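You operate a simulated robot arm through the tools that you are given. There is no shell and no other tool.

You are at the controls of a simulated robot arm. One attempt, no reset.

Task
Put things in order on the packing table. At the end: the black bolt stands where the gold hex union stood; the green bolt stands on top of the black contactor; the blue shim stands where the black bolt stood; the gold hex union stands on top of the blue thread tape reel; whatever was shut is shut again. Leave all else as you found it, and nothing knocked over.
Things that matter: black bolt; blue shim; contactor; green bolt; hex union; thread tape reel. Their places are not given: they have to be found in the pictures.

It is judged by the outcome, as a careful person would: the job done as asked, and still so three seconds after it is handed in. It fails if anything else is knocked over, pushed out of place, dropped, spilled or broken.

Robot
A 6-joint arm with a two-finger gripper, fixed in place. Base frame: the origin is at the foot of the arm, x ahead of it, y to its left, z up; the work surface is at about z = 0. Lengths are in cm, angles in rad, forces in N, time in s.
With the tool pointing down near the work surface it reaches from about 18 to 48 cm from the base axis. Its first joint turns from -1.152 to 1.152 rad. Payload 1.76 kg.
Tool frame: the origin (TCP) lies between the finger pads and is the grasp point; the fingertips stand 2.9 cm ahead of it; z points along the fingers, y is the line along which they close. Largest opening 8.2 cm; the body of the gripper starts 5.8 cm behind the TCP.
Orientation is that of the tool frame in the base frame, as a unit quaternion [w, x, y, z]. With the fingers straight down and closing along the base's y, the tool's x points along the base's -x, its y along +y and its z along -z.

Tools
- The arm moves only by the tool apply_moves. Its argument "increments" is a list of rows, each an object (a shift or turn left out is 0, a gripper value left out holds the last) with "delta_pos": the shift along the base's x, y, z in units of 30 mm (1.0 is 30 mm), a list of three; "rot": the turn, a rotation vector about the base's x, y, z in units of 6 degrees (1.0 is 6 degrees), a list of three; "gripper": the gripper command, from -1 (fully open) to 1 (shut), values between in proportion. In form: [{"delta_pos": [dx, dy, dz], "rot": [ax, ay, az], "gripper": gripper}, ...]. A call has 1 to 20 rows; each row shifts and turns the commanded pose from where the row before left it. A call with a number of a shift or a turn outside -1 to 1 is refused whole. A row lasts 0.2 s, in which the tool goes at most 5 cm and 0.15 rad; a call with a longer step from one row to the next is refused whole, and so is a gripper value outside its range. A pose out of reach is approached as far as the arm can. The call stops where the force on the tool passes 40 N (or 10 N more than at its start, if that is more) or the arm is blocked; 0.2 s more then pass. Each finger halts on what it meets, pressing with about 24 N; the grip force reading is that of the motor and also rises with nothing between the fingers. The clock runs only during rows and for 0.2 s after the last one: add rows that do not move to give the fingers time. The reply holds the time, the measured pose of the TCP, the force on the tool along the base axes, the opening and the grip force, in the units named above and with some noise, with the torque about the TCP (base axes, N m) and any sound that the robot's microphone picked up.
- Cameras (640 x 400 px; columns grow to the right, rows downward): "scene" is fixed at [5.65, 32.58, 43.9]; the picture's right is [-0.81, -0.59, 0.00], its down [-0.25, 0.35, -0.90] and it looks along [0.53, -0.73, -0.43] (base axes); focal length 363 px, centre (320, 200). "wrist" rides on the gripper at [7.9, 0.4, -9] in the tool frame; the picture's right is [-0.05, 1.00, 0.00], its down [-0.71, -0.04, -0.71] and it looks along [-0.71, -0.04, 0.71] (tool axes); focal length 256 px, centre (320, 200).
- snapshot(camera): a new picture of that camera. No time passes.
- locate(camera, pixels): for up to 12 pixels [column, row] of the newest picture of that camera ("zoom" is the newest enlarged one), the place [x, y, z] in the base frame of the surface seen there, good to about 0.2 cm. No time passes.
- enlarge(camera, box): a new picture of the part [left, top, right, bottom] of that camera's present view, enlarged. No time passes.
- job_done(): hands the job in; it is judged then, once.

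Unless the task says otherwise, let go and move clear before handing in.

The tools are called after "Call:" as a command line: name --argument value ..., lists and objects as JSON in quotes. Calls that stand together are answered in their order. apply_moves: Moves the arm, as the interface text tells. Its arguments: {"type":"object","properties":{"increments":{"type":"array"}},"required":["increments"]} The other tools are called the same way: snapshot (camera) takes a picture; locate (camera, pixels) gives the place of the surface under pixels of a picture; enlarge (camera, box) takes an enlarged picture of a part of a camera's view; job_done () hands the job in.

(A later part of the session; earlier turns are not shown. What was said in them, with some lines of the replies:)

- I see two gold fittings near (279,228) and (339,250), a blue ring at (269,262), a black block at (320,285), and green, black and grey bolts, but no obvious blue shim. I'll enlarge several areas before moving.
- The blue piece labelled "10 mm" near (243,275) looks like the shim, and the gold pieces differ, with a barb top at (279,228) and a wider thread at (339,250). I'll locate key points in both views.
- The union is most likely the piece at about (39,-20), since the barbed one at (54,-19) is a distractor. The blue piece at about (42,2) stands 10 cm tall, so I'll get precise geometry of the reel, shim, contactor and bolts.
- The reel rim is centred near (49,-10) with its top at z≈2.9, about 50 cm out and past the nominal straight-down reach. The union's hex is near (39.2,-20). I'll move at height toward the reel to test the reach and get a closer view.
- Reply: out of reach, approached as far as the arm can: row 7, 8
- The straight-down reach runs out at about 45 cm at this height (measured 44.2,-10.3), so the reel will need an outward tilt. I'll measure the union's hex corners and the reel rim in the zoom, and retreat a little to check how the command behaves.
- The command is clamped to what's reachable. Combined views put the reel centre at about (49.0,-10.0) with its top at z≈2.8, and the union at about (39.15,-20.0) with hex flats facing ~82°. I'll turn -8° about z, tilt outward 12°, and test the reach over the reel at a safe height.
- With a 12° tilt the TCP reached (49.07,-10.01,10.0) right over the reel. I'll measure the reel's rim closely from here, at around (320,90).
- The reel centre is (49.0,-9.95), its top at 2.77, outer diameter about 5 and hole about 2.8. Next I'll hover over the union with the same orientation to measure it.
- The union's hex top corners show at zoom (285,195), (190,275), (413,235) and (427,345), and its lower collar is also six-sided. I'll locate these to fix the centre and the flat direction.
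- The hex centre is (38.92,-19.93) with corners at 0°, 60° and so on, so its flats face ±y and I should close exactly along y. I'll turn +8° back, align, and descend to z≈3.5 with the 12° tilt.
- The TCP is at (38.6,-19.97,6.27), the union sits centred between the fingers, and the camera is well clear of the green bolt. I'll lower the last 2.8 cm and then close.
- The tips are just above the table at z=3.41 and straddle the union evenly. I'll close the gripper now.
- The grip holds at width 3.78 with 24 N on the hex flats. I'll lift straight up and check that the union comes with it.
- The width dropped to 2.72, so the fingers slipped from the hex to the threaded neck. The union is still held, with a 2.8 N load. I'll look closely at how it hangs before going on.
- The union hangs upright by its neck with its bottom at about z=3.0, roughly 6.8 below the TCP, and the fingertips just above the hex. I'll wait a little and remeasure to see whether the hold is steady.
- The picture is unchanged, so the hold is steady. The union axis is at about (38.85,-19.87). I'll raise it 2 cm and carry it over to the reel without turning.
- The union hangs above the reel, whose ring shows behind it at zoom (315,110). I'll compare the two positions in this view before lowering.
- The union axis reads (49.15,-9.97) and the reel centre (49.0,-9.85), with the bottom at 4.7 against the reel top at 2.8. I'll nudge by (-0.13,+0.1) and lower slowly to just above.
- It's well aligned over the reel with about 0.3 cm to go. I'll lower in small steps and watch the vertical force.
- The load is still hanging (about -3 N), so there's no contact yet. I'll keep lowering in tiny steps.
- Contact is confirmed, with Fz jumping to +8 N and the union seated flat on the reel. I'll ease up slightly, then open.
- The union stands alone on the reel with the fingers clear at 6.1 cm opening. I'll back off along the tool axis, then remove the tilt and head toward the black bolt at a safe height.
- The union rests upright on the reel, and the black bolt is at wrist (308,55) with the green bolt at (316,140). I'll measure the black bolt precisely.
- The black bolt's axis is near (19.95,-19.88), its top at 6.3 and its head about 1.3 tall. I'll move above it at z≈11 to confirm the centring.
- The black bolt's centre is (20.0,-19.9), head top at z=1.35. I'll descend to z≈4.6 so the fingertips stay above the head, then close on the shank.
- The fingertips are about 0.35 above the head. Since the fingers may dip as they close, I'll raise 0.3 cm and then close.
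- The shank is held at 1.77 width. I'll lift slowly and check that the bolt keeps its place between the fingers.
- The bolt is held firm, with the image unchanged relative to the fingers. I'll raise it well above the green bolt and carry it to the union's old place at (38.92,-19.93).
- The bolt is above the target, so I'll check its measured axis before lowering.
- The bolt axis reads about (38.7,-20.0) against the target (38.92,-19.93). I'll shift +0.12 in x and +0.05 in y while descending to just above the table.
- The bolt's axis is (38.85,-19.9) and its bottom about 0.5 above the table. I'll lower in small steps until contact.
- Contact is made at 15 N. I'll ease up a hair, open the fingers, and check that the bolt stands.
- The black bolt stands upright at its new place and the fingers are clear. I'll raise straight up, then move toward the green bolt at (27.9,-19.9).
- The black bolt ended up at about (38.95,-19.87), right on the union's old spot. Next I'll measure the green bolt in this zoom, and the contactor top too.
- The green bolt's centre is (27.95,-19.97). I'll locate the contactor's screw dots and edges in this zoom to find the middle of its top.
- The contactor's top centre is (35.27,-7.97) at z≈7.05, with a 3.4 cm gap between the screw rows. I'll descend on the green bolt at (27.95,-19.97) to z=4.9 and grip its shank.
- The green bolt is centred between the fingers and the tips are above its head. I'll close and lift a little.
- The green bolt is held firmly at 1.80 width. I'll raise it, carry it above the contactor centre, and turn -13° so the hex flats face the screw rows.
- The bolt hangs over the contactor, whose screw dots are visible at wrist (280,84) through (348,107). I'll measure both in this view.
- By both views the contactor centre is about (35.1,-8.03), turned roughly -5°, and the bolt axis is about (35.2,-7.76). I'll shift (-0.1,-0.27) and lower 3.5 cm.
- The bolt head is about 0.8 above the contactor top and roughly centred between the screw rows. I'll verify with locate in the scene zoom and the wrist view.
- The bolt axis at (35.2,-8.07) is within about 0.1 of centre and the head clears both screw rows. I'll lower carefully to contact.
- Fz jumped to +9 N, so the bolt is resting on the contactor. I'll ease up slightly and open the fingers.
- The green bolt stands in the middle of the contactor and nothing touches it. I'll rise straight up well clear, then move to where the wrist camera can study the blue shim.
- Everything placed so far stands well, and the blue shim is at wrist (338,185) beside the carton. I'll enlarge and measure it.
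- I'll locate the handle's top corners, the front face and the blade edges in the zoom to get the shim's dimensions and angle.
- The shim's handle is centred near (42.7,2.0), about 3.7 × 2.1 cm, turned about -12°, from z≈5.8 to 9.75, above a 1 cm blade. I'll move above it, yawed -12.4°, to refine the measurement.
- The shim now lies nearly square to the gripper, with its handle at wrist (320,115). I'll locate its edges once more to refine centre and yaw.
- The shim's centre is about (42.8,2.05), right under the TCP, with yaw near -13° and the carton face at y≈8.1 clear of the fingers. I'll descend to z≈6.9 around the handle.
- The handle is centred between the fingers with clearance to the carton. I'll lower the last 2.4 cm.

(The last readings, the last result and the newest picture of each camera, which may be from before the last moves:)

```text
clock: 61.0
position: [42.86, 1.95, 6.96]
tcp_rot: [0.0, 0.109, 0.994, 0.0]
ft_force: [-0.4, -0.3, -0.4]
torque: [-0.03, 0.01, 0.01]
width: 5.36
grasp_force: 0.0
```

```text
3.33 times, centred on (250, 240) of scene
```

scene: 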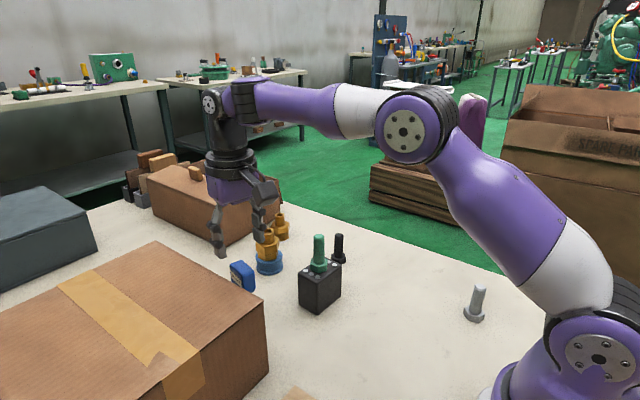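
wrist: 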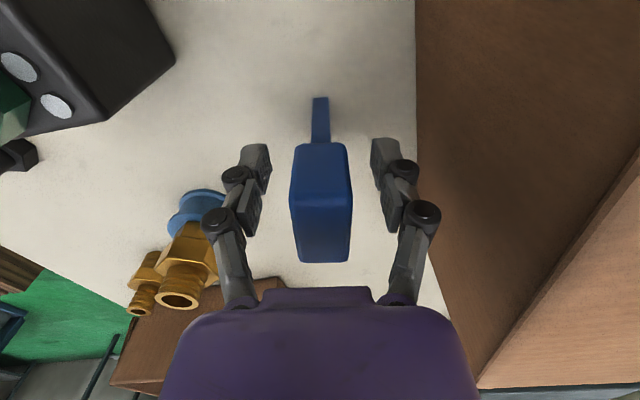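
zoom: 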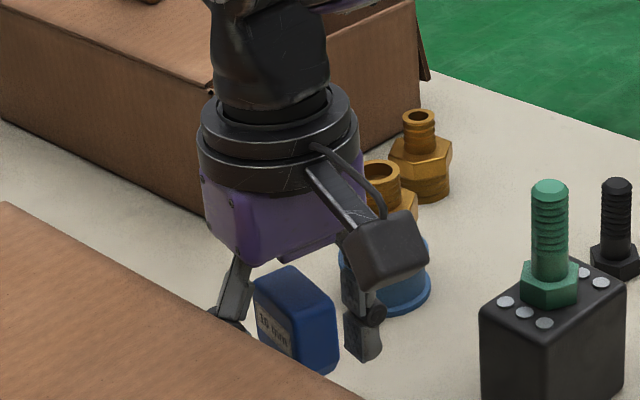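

The fingers straddle the handle evenly at z=6.96. I'll close gradually and check.

Call:
apply_moves --increments '[{"gripper": 0.0}, {"gripper": 0.2}, {"gripper": 0.35}, {"gripper": 0.45}, {"gripper": 0.6}, {"gripper": 1.0}, {"gripper": 1.0}]'

Call:
snapshot --camera "wrist"

```text
clock: 62.6
position: [42.8, 2.02, 6.93]
tcp_rot: [0.001, 0.108, 0.994, 0.0]
ft_force: [-0.2, 0.4, 0.0]
torque: [0.01, -0.01, -0.03]
width: 2.13
grasp_force: 24.0
```

```text
taken
```

wrist: 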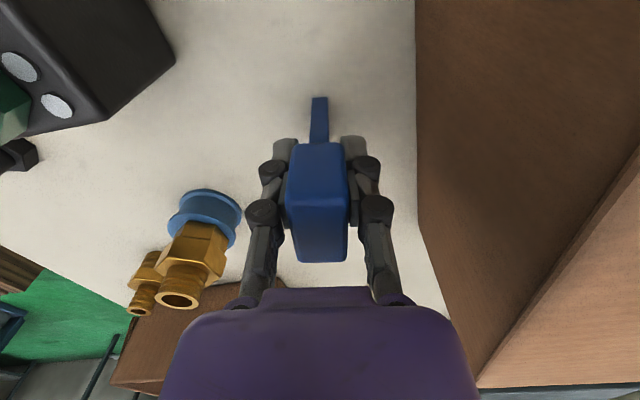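

The handle is gripped at 2.13 cm with no side force. I'll lift very gently and check for slip.

Call:
apply_moves --increments '[{"delta_pos": [0, 0, 0.05]}, {"delta_pos": [0, 0, 0.1]}, {"delta_pos": [0, 0, 0.1]}, {"delta_pos": [0, 0, 0]}]'

Call:
snapshot --camera "wrist"

Call:
enlarge --camera "scene" --box '[190, 180, 310, 300]'

```text
clock: 63.6
position: [42.62, 2.06, 7.67]
tcp_rot: [0.0, 0.109, 0.994, 0.0]
ft_force: [0.2, -0.3, -0.1]
torque: [0.01, -0.02, 0.0]
width: 2.13
grasp_force: 24.1
```

```text
taken
```

wrist: 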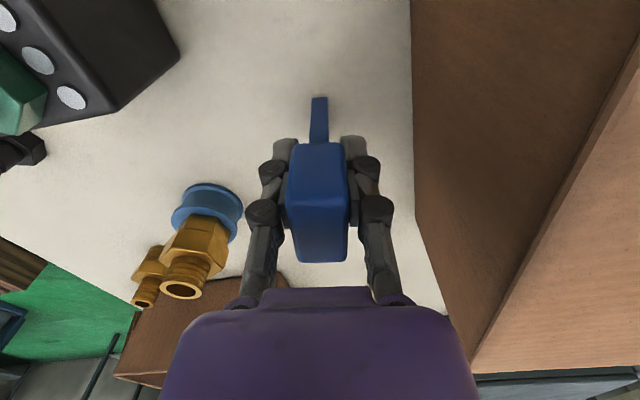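

```text
3.33 times, centred on (250, 240) of scene
```

zoom: 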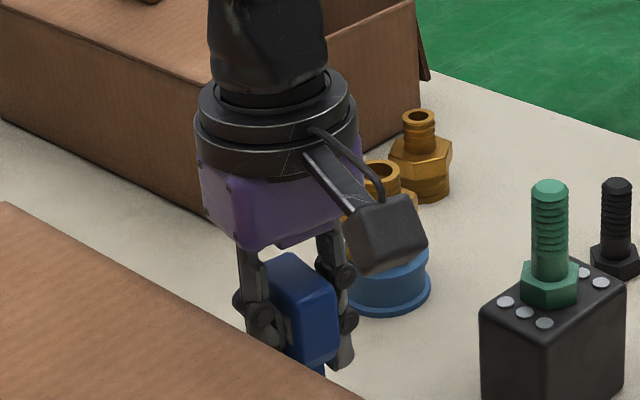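

The shim sits unchanged between the fingers and is clear of the table. I'll lift it to z≈17, then take it back along y≈2 and across to the black bolt's old place, staying away from the contactor.

Call:
apply_moves --increments '[{"delta_pos": [0, 0, 0.2]}, {"delta_pos": [0, 0, 0.4]}, {"delta_pos": [0, 0, 0.6]}, {"delta_pos": [0, 0, 0.7]}, {"delta_pos": [0, 0, 0.7]}, {"delta_pos": [0, 0, 0.5]}, {"delta_pos": [0, 0, 0]}]'

Call:
snapshot --camera "wrist"

Call:
snapshot --camera "scene"

```text
clock: 65.2
position: [42.63, 2.13, 16.96]
tcp_rot: [0.0, 0.109, 0.994, 0.0]
ft_force: [-0.1, 0.9, 0.4]
torque: [-0.01, 0.0, -0.03]
width: 2.14
grasp_force: 24.2
```

```text
taken
```

wrist: 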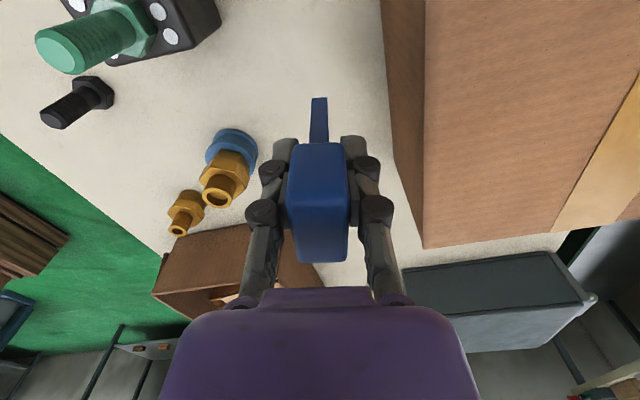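

```text
taken
```

scene: 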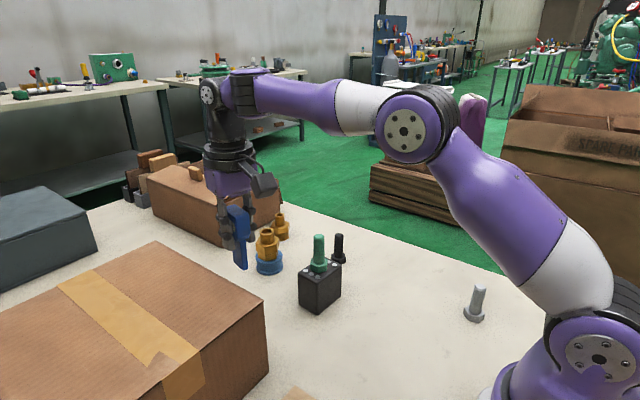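

The shim hangs straight and steady. I'll carry it inward along y≈2 and then across toward (20,-19.9).

Call:
apply_moves --increments '[{"delta_pos": [-0.4, 0, 0.1]}, {"delta_pos": [-0.7, 0, 0.2]}, {"delta_pos": [-0.8, 0, 0.2]}, {"delta_pos": [-0.8, 0, 0.2]}, {"delta_pos": [-0.8, 0, 0]}, {"delta_pos": [-0.8, 0, 0]}, {"delta_pos": [-0.8, -0.2, 0]}, {"delta_pos": [-0.6, -0.5, 0]}, {"delta_pos": [-0.4, -0.7, 0]}, {"delta_pos": [-0.3, -0.8, 0]}, {"delta_pos": [-0.3, -0.8, 0]}, {"delta_pos": [-0.3, -0.8, 0]}, {"delta_pos": [-0.3, -0.8, 0]}, {"delta_pos": [-0.2, -0.8, 0]}, {"delta_pos": [-0.067, -0.8, 0]}, {"delta_pos": [0, -0.6, 0]}, {"delta_pos": [0, -0.4, 0]}, {"delta_pos": [0, -0.117, 0]}, {"delta_pos": [0, 0, 0]}, {"delta_pos": [0, 0, 0]}]'

Call:
snapshot --camera "wrist"

Call:
snapshot --camera "scene"

```text
clock: 69.4
position: [20.07, -19.78, 19.02]
tcp_rot: [0.001, 0.108, 0.994, 0.0]
ft_force: [0.2, 0.2, -0.1]
torque: [0.01, 0.01, -0.03]
width: 2.14
grasp_force: 24.0
```

```text
taken
```

wrist: 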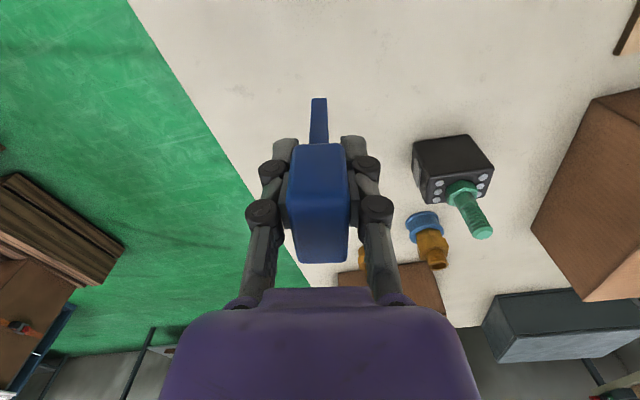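

```text
taken
```

scene: 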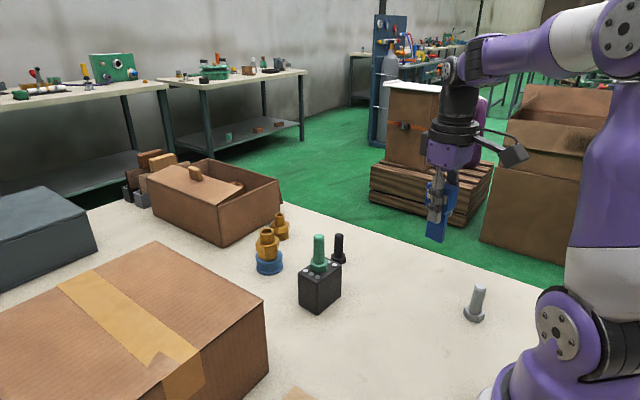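

The shim is over the target with the grip unchanged at 2.14. I'll measure where the blade sits and whether it's vertical, from both cameras.

Call:
enlarge --camera "scene" --box '[395, 150, 495, 250]'

Call:
locate --camera "wrist" --pixels '[[314, 102], [325, 102], [314, 130], [326, 130], [296, 195], [342, 195], [302, 258], [342, 258], [320, 225], [320, 104]]'

```text
4.00 times, centred on (445, 200) of scene
```

zoom: 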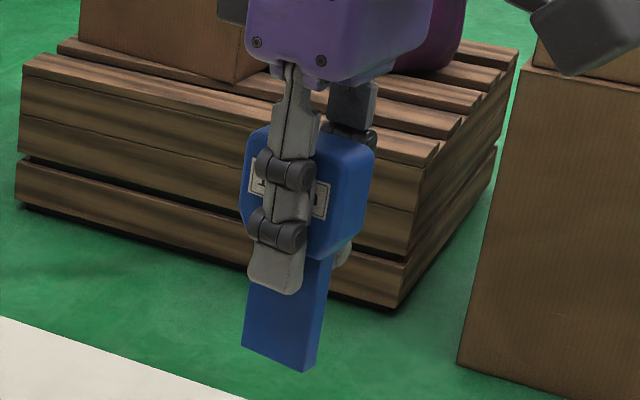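

```text
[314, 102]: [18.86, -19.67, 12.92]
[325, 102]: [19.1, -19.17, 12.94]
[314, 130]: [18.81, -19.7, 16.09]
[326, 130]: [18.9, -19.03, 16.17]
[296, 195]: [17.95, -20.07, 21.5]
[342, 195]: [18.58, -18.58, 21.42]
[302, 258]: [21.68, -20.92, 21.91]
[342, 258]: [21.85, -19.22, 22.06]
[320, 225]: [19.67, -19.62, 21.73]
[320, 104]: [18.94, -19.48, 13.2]
```

The blade looks vertical. I'll get its bottom corners from the scene zoom to know the footprint centre.

Call:
locate --camera "zoom" --pixels '[[246, 343], [302, 366], [312, 362], [252, 300], [306, 300], [326, 262], [275, 330], [252, 140], [365, 150], [350, 235], [246, 210]]'

```text
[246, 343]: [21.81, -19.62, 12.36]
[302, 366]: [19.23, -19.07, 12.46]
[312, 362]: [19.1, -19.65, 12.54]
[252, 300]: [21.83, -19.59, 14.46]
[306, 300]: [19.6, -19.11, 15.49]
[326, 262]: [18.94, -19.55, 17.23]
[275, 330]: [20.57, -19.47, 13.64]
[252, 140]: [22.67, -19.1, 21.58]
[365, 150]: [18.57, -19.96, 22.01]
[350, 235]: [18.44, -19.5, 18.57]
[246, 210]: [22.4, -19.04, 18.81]
```

The blade footprint is about (20.3,-19.75) and vertical, against the target (20.05,-19.88). I'll nudge (-0.2,-0.12) and descend to about 0.5 cm above the table.

Call:
apply_moves --increments '[{"delta_pos": [-0.06, -0.04, -0.2]}, {"delta_pos": [0, 0, -0.5]}, {"delta_pos": [0, 0, -0.7]}, {"delta_pos": [0, 0, -0.7]}, {"delta_pos": [0, 0, -0.7]}, {"delta_pos": [0, 0, -0.5]}, {"delta_pos": [0, 0, -0.3]}, {"delta_pos": [0, 0, -0.2]}, {"delta_pos": [0, 0, 0]}, {"delta_pos": [0, 0, 0]}]'

Call:
snapshot --camera "wrist"

Call:
enlarge --camera "scene" --box '[375, 205, 505, 325]'

```text
clock: 71.6
position: [19.9, -19.96, 7.58]
tcp_rot: [0.001, 0.109, 0.994, 0.0]
ft_force: [-0.1, 0.4, 0.2]
torque: [0.02, 0.0, 0.0]
width: 2.11
grasp_force: 23.7
```

```text
taken
```

wrist: 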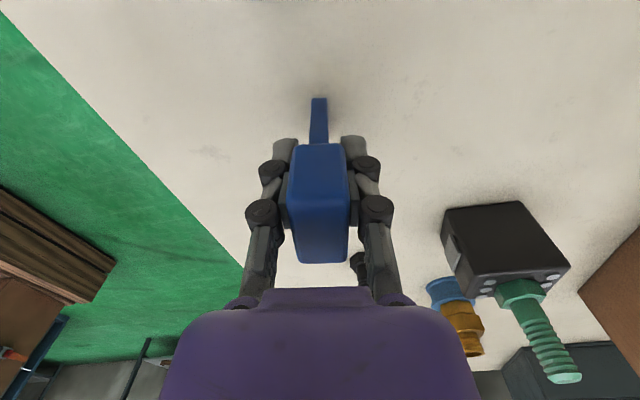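

```text
3.33 times, centred on (440, 265) of scene
```

zoom: 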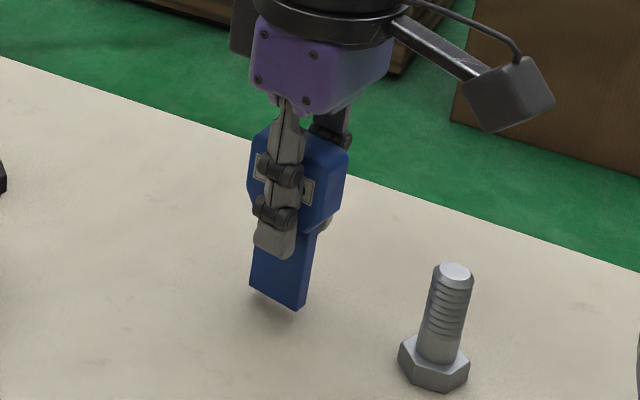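

The shim is about 0.6 cm above the table and close to vertical. I'll take a closer look at the blade bottom, then lower it in small steps.

Call:
locate --camera "zoom" --pixels '[[253, 284], [295, 304], [303, 302], [254, 262], [298, 262], [312, 245], [275, 285], [254, 140], [342, 158], [250, 190], [338, 205]]'

Call:
apply_moves --increments '[{"delta_pos": [0, 0, -0.08]}, {"delta_pos": [0, 0, -0.05]}, {"delta_pos": [0, 0, 0]}]'

```text
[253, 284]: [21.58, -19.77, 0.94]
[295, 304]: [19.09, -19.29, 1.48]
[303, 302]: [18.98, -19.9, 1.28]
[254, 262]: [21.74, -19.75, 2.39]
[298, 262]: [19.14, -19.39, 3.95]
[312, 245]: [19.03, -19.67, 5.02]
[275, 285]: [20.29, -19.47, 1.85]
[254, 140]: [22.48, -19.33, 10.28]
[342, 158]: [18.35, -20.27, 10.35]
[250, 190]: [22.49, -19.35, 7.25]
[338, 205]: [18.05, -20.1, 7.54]
```

```text
clock: 72.4
position: [19.88, -20.0, 7.34]
tcp_rot: [0.0, 0.109, 0.994, 0.0]
ft_force: [0.3, -0.2, -0.2]
torque: [-0.01, 0.0, -0.01]
width: 2.11
grasp_force: 24.0
```

The blade footprint is about (20.25,-19.95), very near the target. I'll keep lowering in small steps.

Call:
apply_moves --increments '[{"delta_pos": [-0.03, 0.01, -0.05]}, {"delta_pos": [0, 0, -0.03]}, {"delta_pos": [0, 0, 0]}]'

```text
clock: 73.2
position: [19.72, -20.03, 7.01]
tcp_rot: [0.0, 0.109, 0.994, 0.001]
ft_force: [0.5, -0.5, -0.1]
torque: [0.03, 0.01, 0.01]
width: 2.14
grasp_force: 23.9
```

Call:
apply_moves --increments '[{"delta_pos": [0, 0, -0.02]}, {"delta_pos": [0, 0, 0]}]'

Call:
enlarge --camera "scene" --box '[395, 225, 475, 315]'

```text
clock: 73.8
position: [19.87, -20.14, 7.01]
tcp_rot: [-0.001, 0.108, 0.994, 0.0]
ft_force: [0.1, -0.6, 0.0]
torque: [0.01, 0.01, 0.0]
width: 2.15
grasp_force: 24.0
```

```text
4.44 times, centred on (435, 270) of scene
```

zoom: 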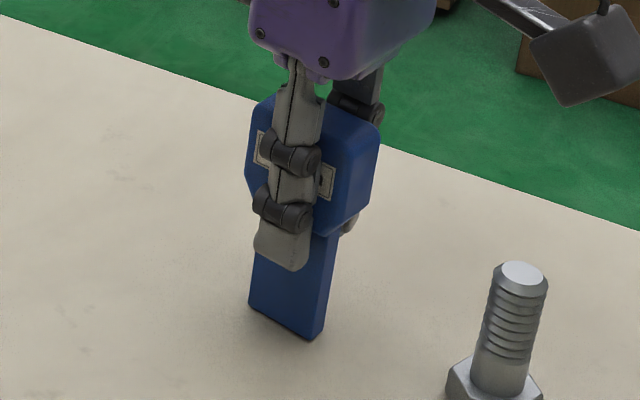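

Call:
apply_moves --increments '[{"delta_pos": [0, 0, -0.02]}, {"delta_pos": [0, 0, 0]}]'

```text
clock: 74.4
position: [19.76, -19.94, 6.82]
tcp_rot: [0.0, 0.108, 0.994, 0.0]
ft_force: [0.6, -0.5, 0.8]
torque: [0.01, 0.0, -0.01]
width: 2.15
grasp_force: 23.7
```

Call:
apply_moves --increments '[{"delta_pos": [0, 0, -0.015]}, {"delta_pos": [0, 0, 0]}]'

```text
clock: 75.0
position: [19.75, -19.99, 6.84]
tcp_rot: [-0.001, 0.109, 0.994, 0.0]
ft_force: [-4.0, 1.8, 15.4]
torque: [0.15, 0.26, 0.02]
width: 2.13
grasp_force: 23.9
```

Contact is at 15 N. I'll ease off and check the force before releasing.

Call:
apply_moves --increments '[{"delta_pos": [0, 0, 0.015]}, {"delta_pos": [0, 0, 0]}, {"delta_pos": [0, 0, 0]}]'

Call:
enlarge --camera "scene" --box '[395, 225, 475, 315]'

Call:
snapshot --camera "wrist"

```text
clock: 75.8
position: [19.71, -20.05, 6.96]
tcp_rot: [0.0, 0.11, 0.994, -0.001]
ft_force: [0.0, 0.0, 0.7]
torque: [-0.01, -0.04, -0.04]
width: 2.13
grasp_force: 24.1
```

```text
4.44 times, centred on (435, 270) of scene
```

zoom: 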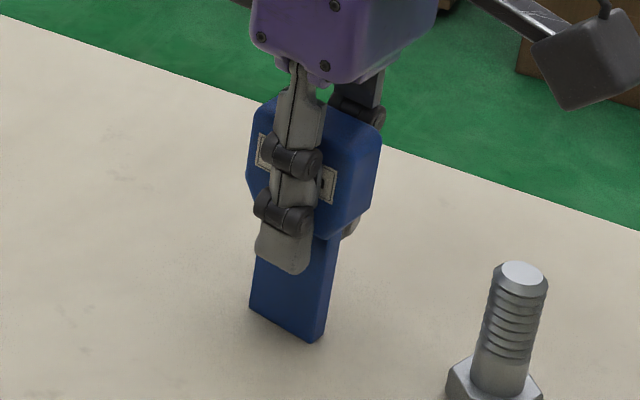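

```text
taken
```

wrist: 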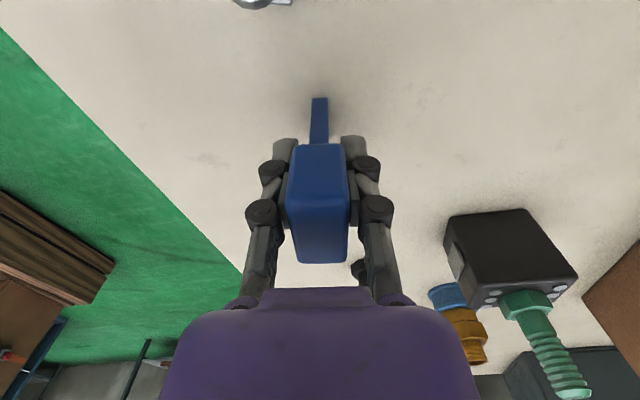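

It's just touching now at 0.7 N. I'll settle it with a very small press, then open slowly and evenly.

Call:
apply_moves --increments '[{"delta_pos": [0, 0, -0.006]}, {"delta_pos": [0, 0, 0]}, {"gripper": 0.46}, {"gripper": 0.42}, {"gripper": 0.36}, {"gripper": 0.25}, {"gripper": 0.1}, {"gripper": -0.1}, {"gripper": -0.3}, {"gripper": -0.3}]'

Call:
enlarge --camera "scene" --box '[375, 205, 505, 325]'

Call:
snapshot --camera "wrist"

```text
clock: 78.0
position: [19.69, -19.99, 6.95]
tcp_rot: [0.0, 0.109, 0.994, 0.0]
ft_force: [-0.4, 0.8, 0.2]
torque: [0.0, 0.01, 0.01]
width: 5.31
grasp_force: 0.0
```

```text
3.33 times, centred on (440, 265) of scene
```

zoom: 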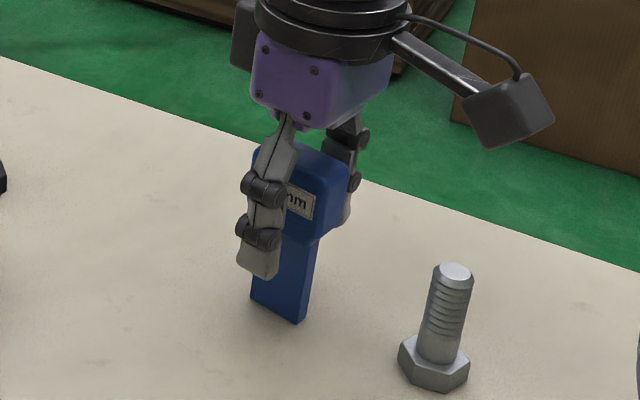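

```text
taken
```

wrist: 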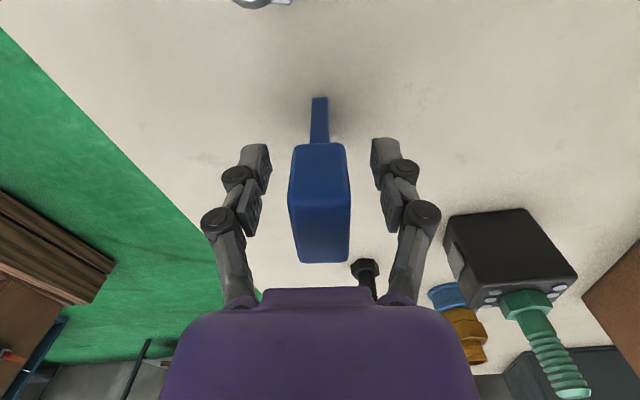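

The shim stands free with clearance on both sides. I'll rise straight up slowly and then well clear.

Call:
apply_moves --increments '[{"delta_pos": [0, 0, 0.2]}, {"delta_pos": [0, 0, 0.4]}, {"delta_pos": [0, 0, 0.6]}, {"delta_pos": [0, 0, 0.8]}, {"delta_pos": [0, 0, 0.9]}, {"delta_pos": [0, 0, 0.9]}, {"delta_pos": [0, 0, 0]}]'

Call:
snapshot --camera "wrist"

Call:
snapshot --camera "scene"

```text
clock: 79.6
position: [19.65, -20.12, 18.32]
tcp_rot: [0.0, 0.109, 0.994, 0.0]
ft_force: [0.8, -0.3, 0.1]
torque: [-0.01, 0.0, 0.03]
width: 5.34
grasp_force: 0.1
```

```text
taken
```

wrist: 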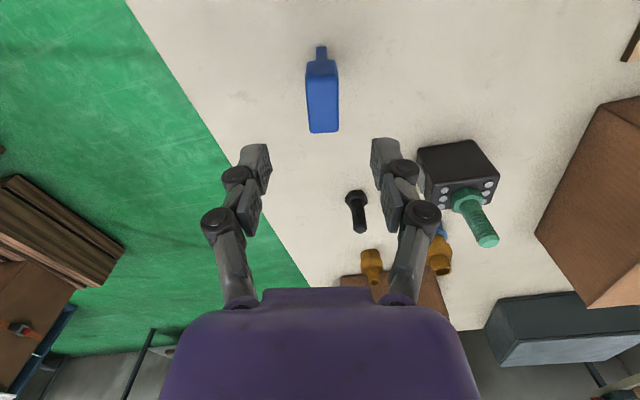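

```text
taken
```

scene: 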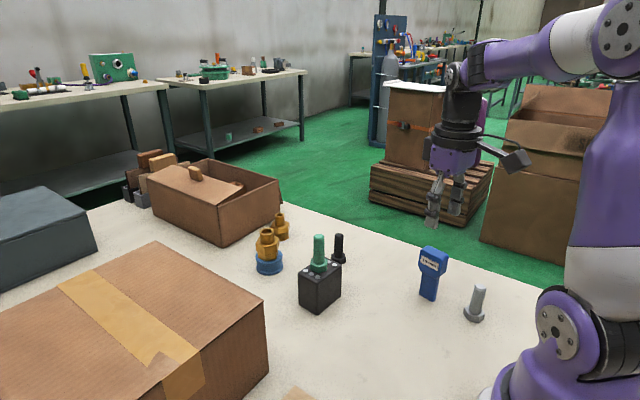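

All four pieces are placed and standing. I'll inspect each closely and check the shim's final footprint before handing in.

Call:
enlarge --camera "scene" --box '[395, 235, 495, 330]'

Call:
locate --camera "zoom" --pixels '[[162, 395], [170, 395], [160, 360], [235, 400], [290, 400], [170, 110], [345, 130], [250, 100]]'

Call:
locate --camera "wrist" --pixels '[[318, 48], [326, 48], [322, 56], [308, 80], [336, 78], [311, 130], [337, 130], [322, 105], [356, 228], [357, 195]]'

Call:
enlarge --camera "scene" --box '[240, 200, 360, 320]'

```text
4.21 times, centred on (445, 282) of scene
```

zoom: 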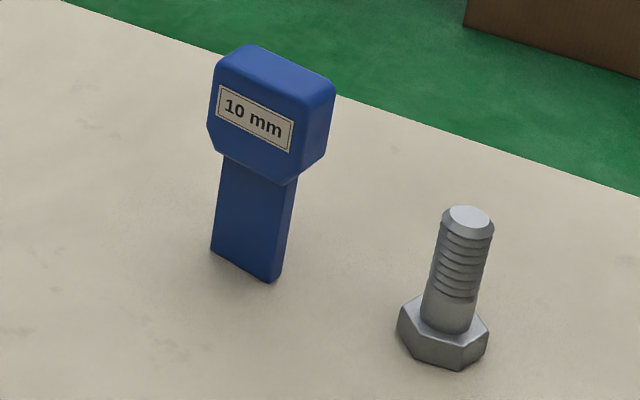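

```text
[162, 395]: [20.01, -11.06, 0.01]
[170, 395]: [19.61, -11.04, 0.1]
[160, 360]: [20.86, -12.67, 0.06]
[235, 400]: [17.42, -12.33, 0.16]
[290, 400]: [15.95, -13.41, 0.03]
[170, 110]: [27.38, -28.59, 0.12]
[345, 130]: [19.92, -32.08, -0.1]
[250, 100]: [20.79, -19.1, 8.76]
```

```text
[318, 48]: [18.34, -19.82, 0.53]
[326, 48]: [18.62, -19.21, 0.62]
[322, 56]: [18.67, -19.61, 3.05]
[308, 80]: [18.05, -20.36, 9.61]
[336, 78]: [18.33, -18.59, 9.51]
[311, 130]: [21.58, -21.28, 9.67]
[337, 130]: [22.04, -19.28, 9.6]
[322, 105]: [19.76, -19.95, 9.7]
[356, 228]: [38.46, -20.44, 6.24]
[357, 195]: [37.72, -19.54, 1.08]
```

```text
3.33 times, centred on (300, 260) of scene
```

zoom: 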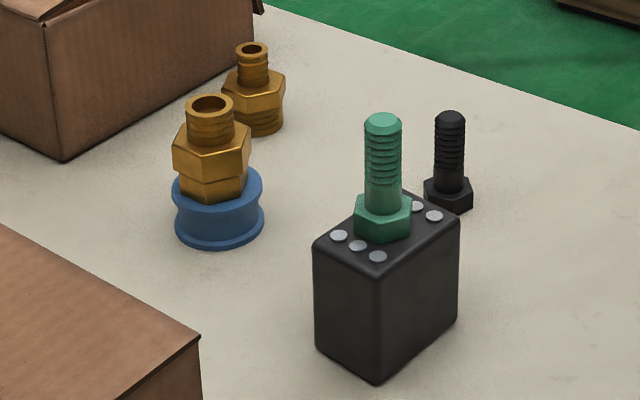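

The shim's centre is (19.95,-19.85) on the bolt's old spot, the union is on the reel, the green bolt on the contactor, and the black bolt at (38.9,-19.9). Contactor and reel sit at the same pixels as at the start, and nothing was opened. I'll back the arm up and away.

Call:
apply_moves --increments '[{"delta_pos": [0, 0, 0.8]}, {"delta_pos": [0, 0, 0.8]}, {"delta_pos": [0.3, 0, 0.8], "rot": [0, 0, 0.7]}, {"delta_pos": [0.7, 0, 0], "rot": [0, 0, 0.7]}, {"delta_pos": [0.7, 0, 0], "rot": [0, 0, 0.67]}, {"delta_pos": [0.7, 0, 0]}, {"delta_pos": [0, 0, 0]}, {"delta_pos": [0, 0, 0]}]'

Call:
snapshot --camera "scene"

Call:
snapshot --camera "wrist"

```text
clock: 81.4
position: [26.83, -20.05, 25.57]
tcp_rot: [0.0, 0.0, 1.0, 0.0]
ft_force: [-0.1, -0.3, -0.8]
torque: [0.0, 0.01, -0.02]
width: 5.35
grasp_force: 0.0
```

```text
taken
```

scene: 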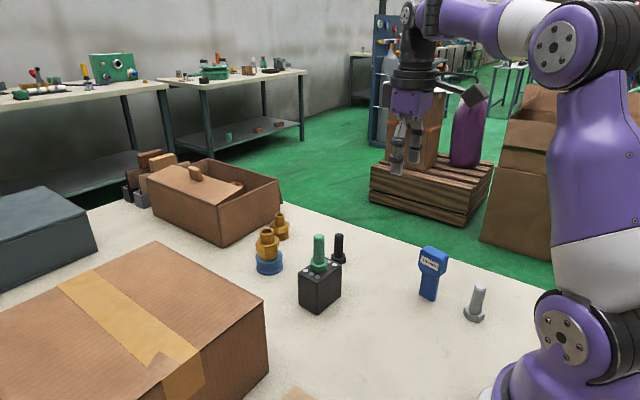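

```text
taken
```

wrist: 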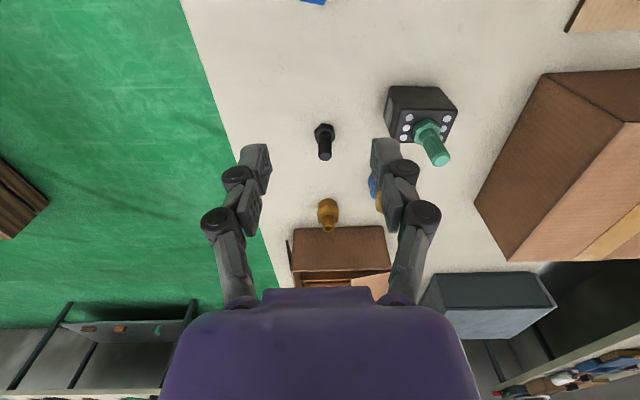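

The scene picture shows all four pieces upright where asked: union on the reel at (267,248), green bolt on the contactor at (319,253), black bolt at (339,248), shim at (430,272). Everything else is unchanged and the arm is clear, so I'll hand it in.

Call:
job_done

```text
The job is handed in.
```

The last pictures show all four pieces standing upright where you asked, and I've handed the job in; no verdict came back.

- **Gold hex union:** it stands on the blue thread tape reel. The fingers slipped from its hex to its threaded neck during the lift, but it stayed upright and was set down on the reel's centre.
- **Black bolt:** it stands where the union stood, within about 0.1 cm by the cameras.
- **Green bolt:** it stands on top of the black contactor, between the two rows of screws.
- **Blue shim:** I took the blue piece labelled "10 mm" to be the shim. It stands where the black bolt stood, within about 0.1 cm.

I opened nothing, so nothing needed shutting. The reel and contactor appear at the same pixels as at the start, and nothing else looks moved or knocked over. The arm is raised clear of everything.
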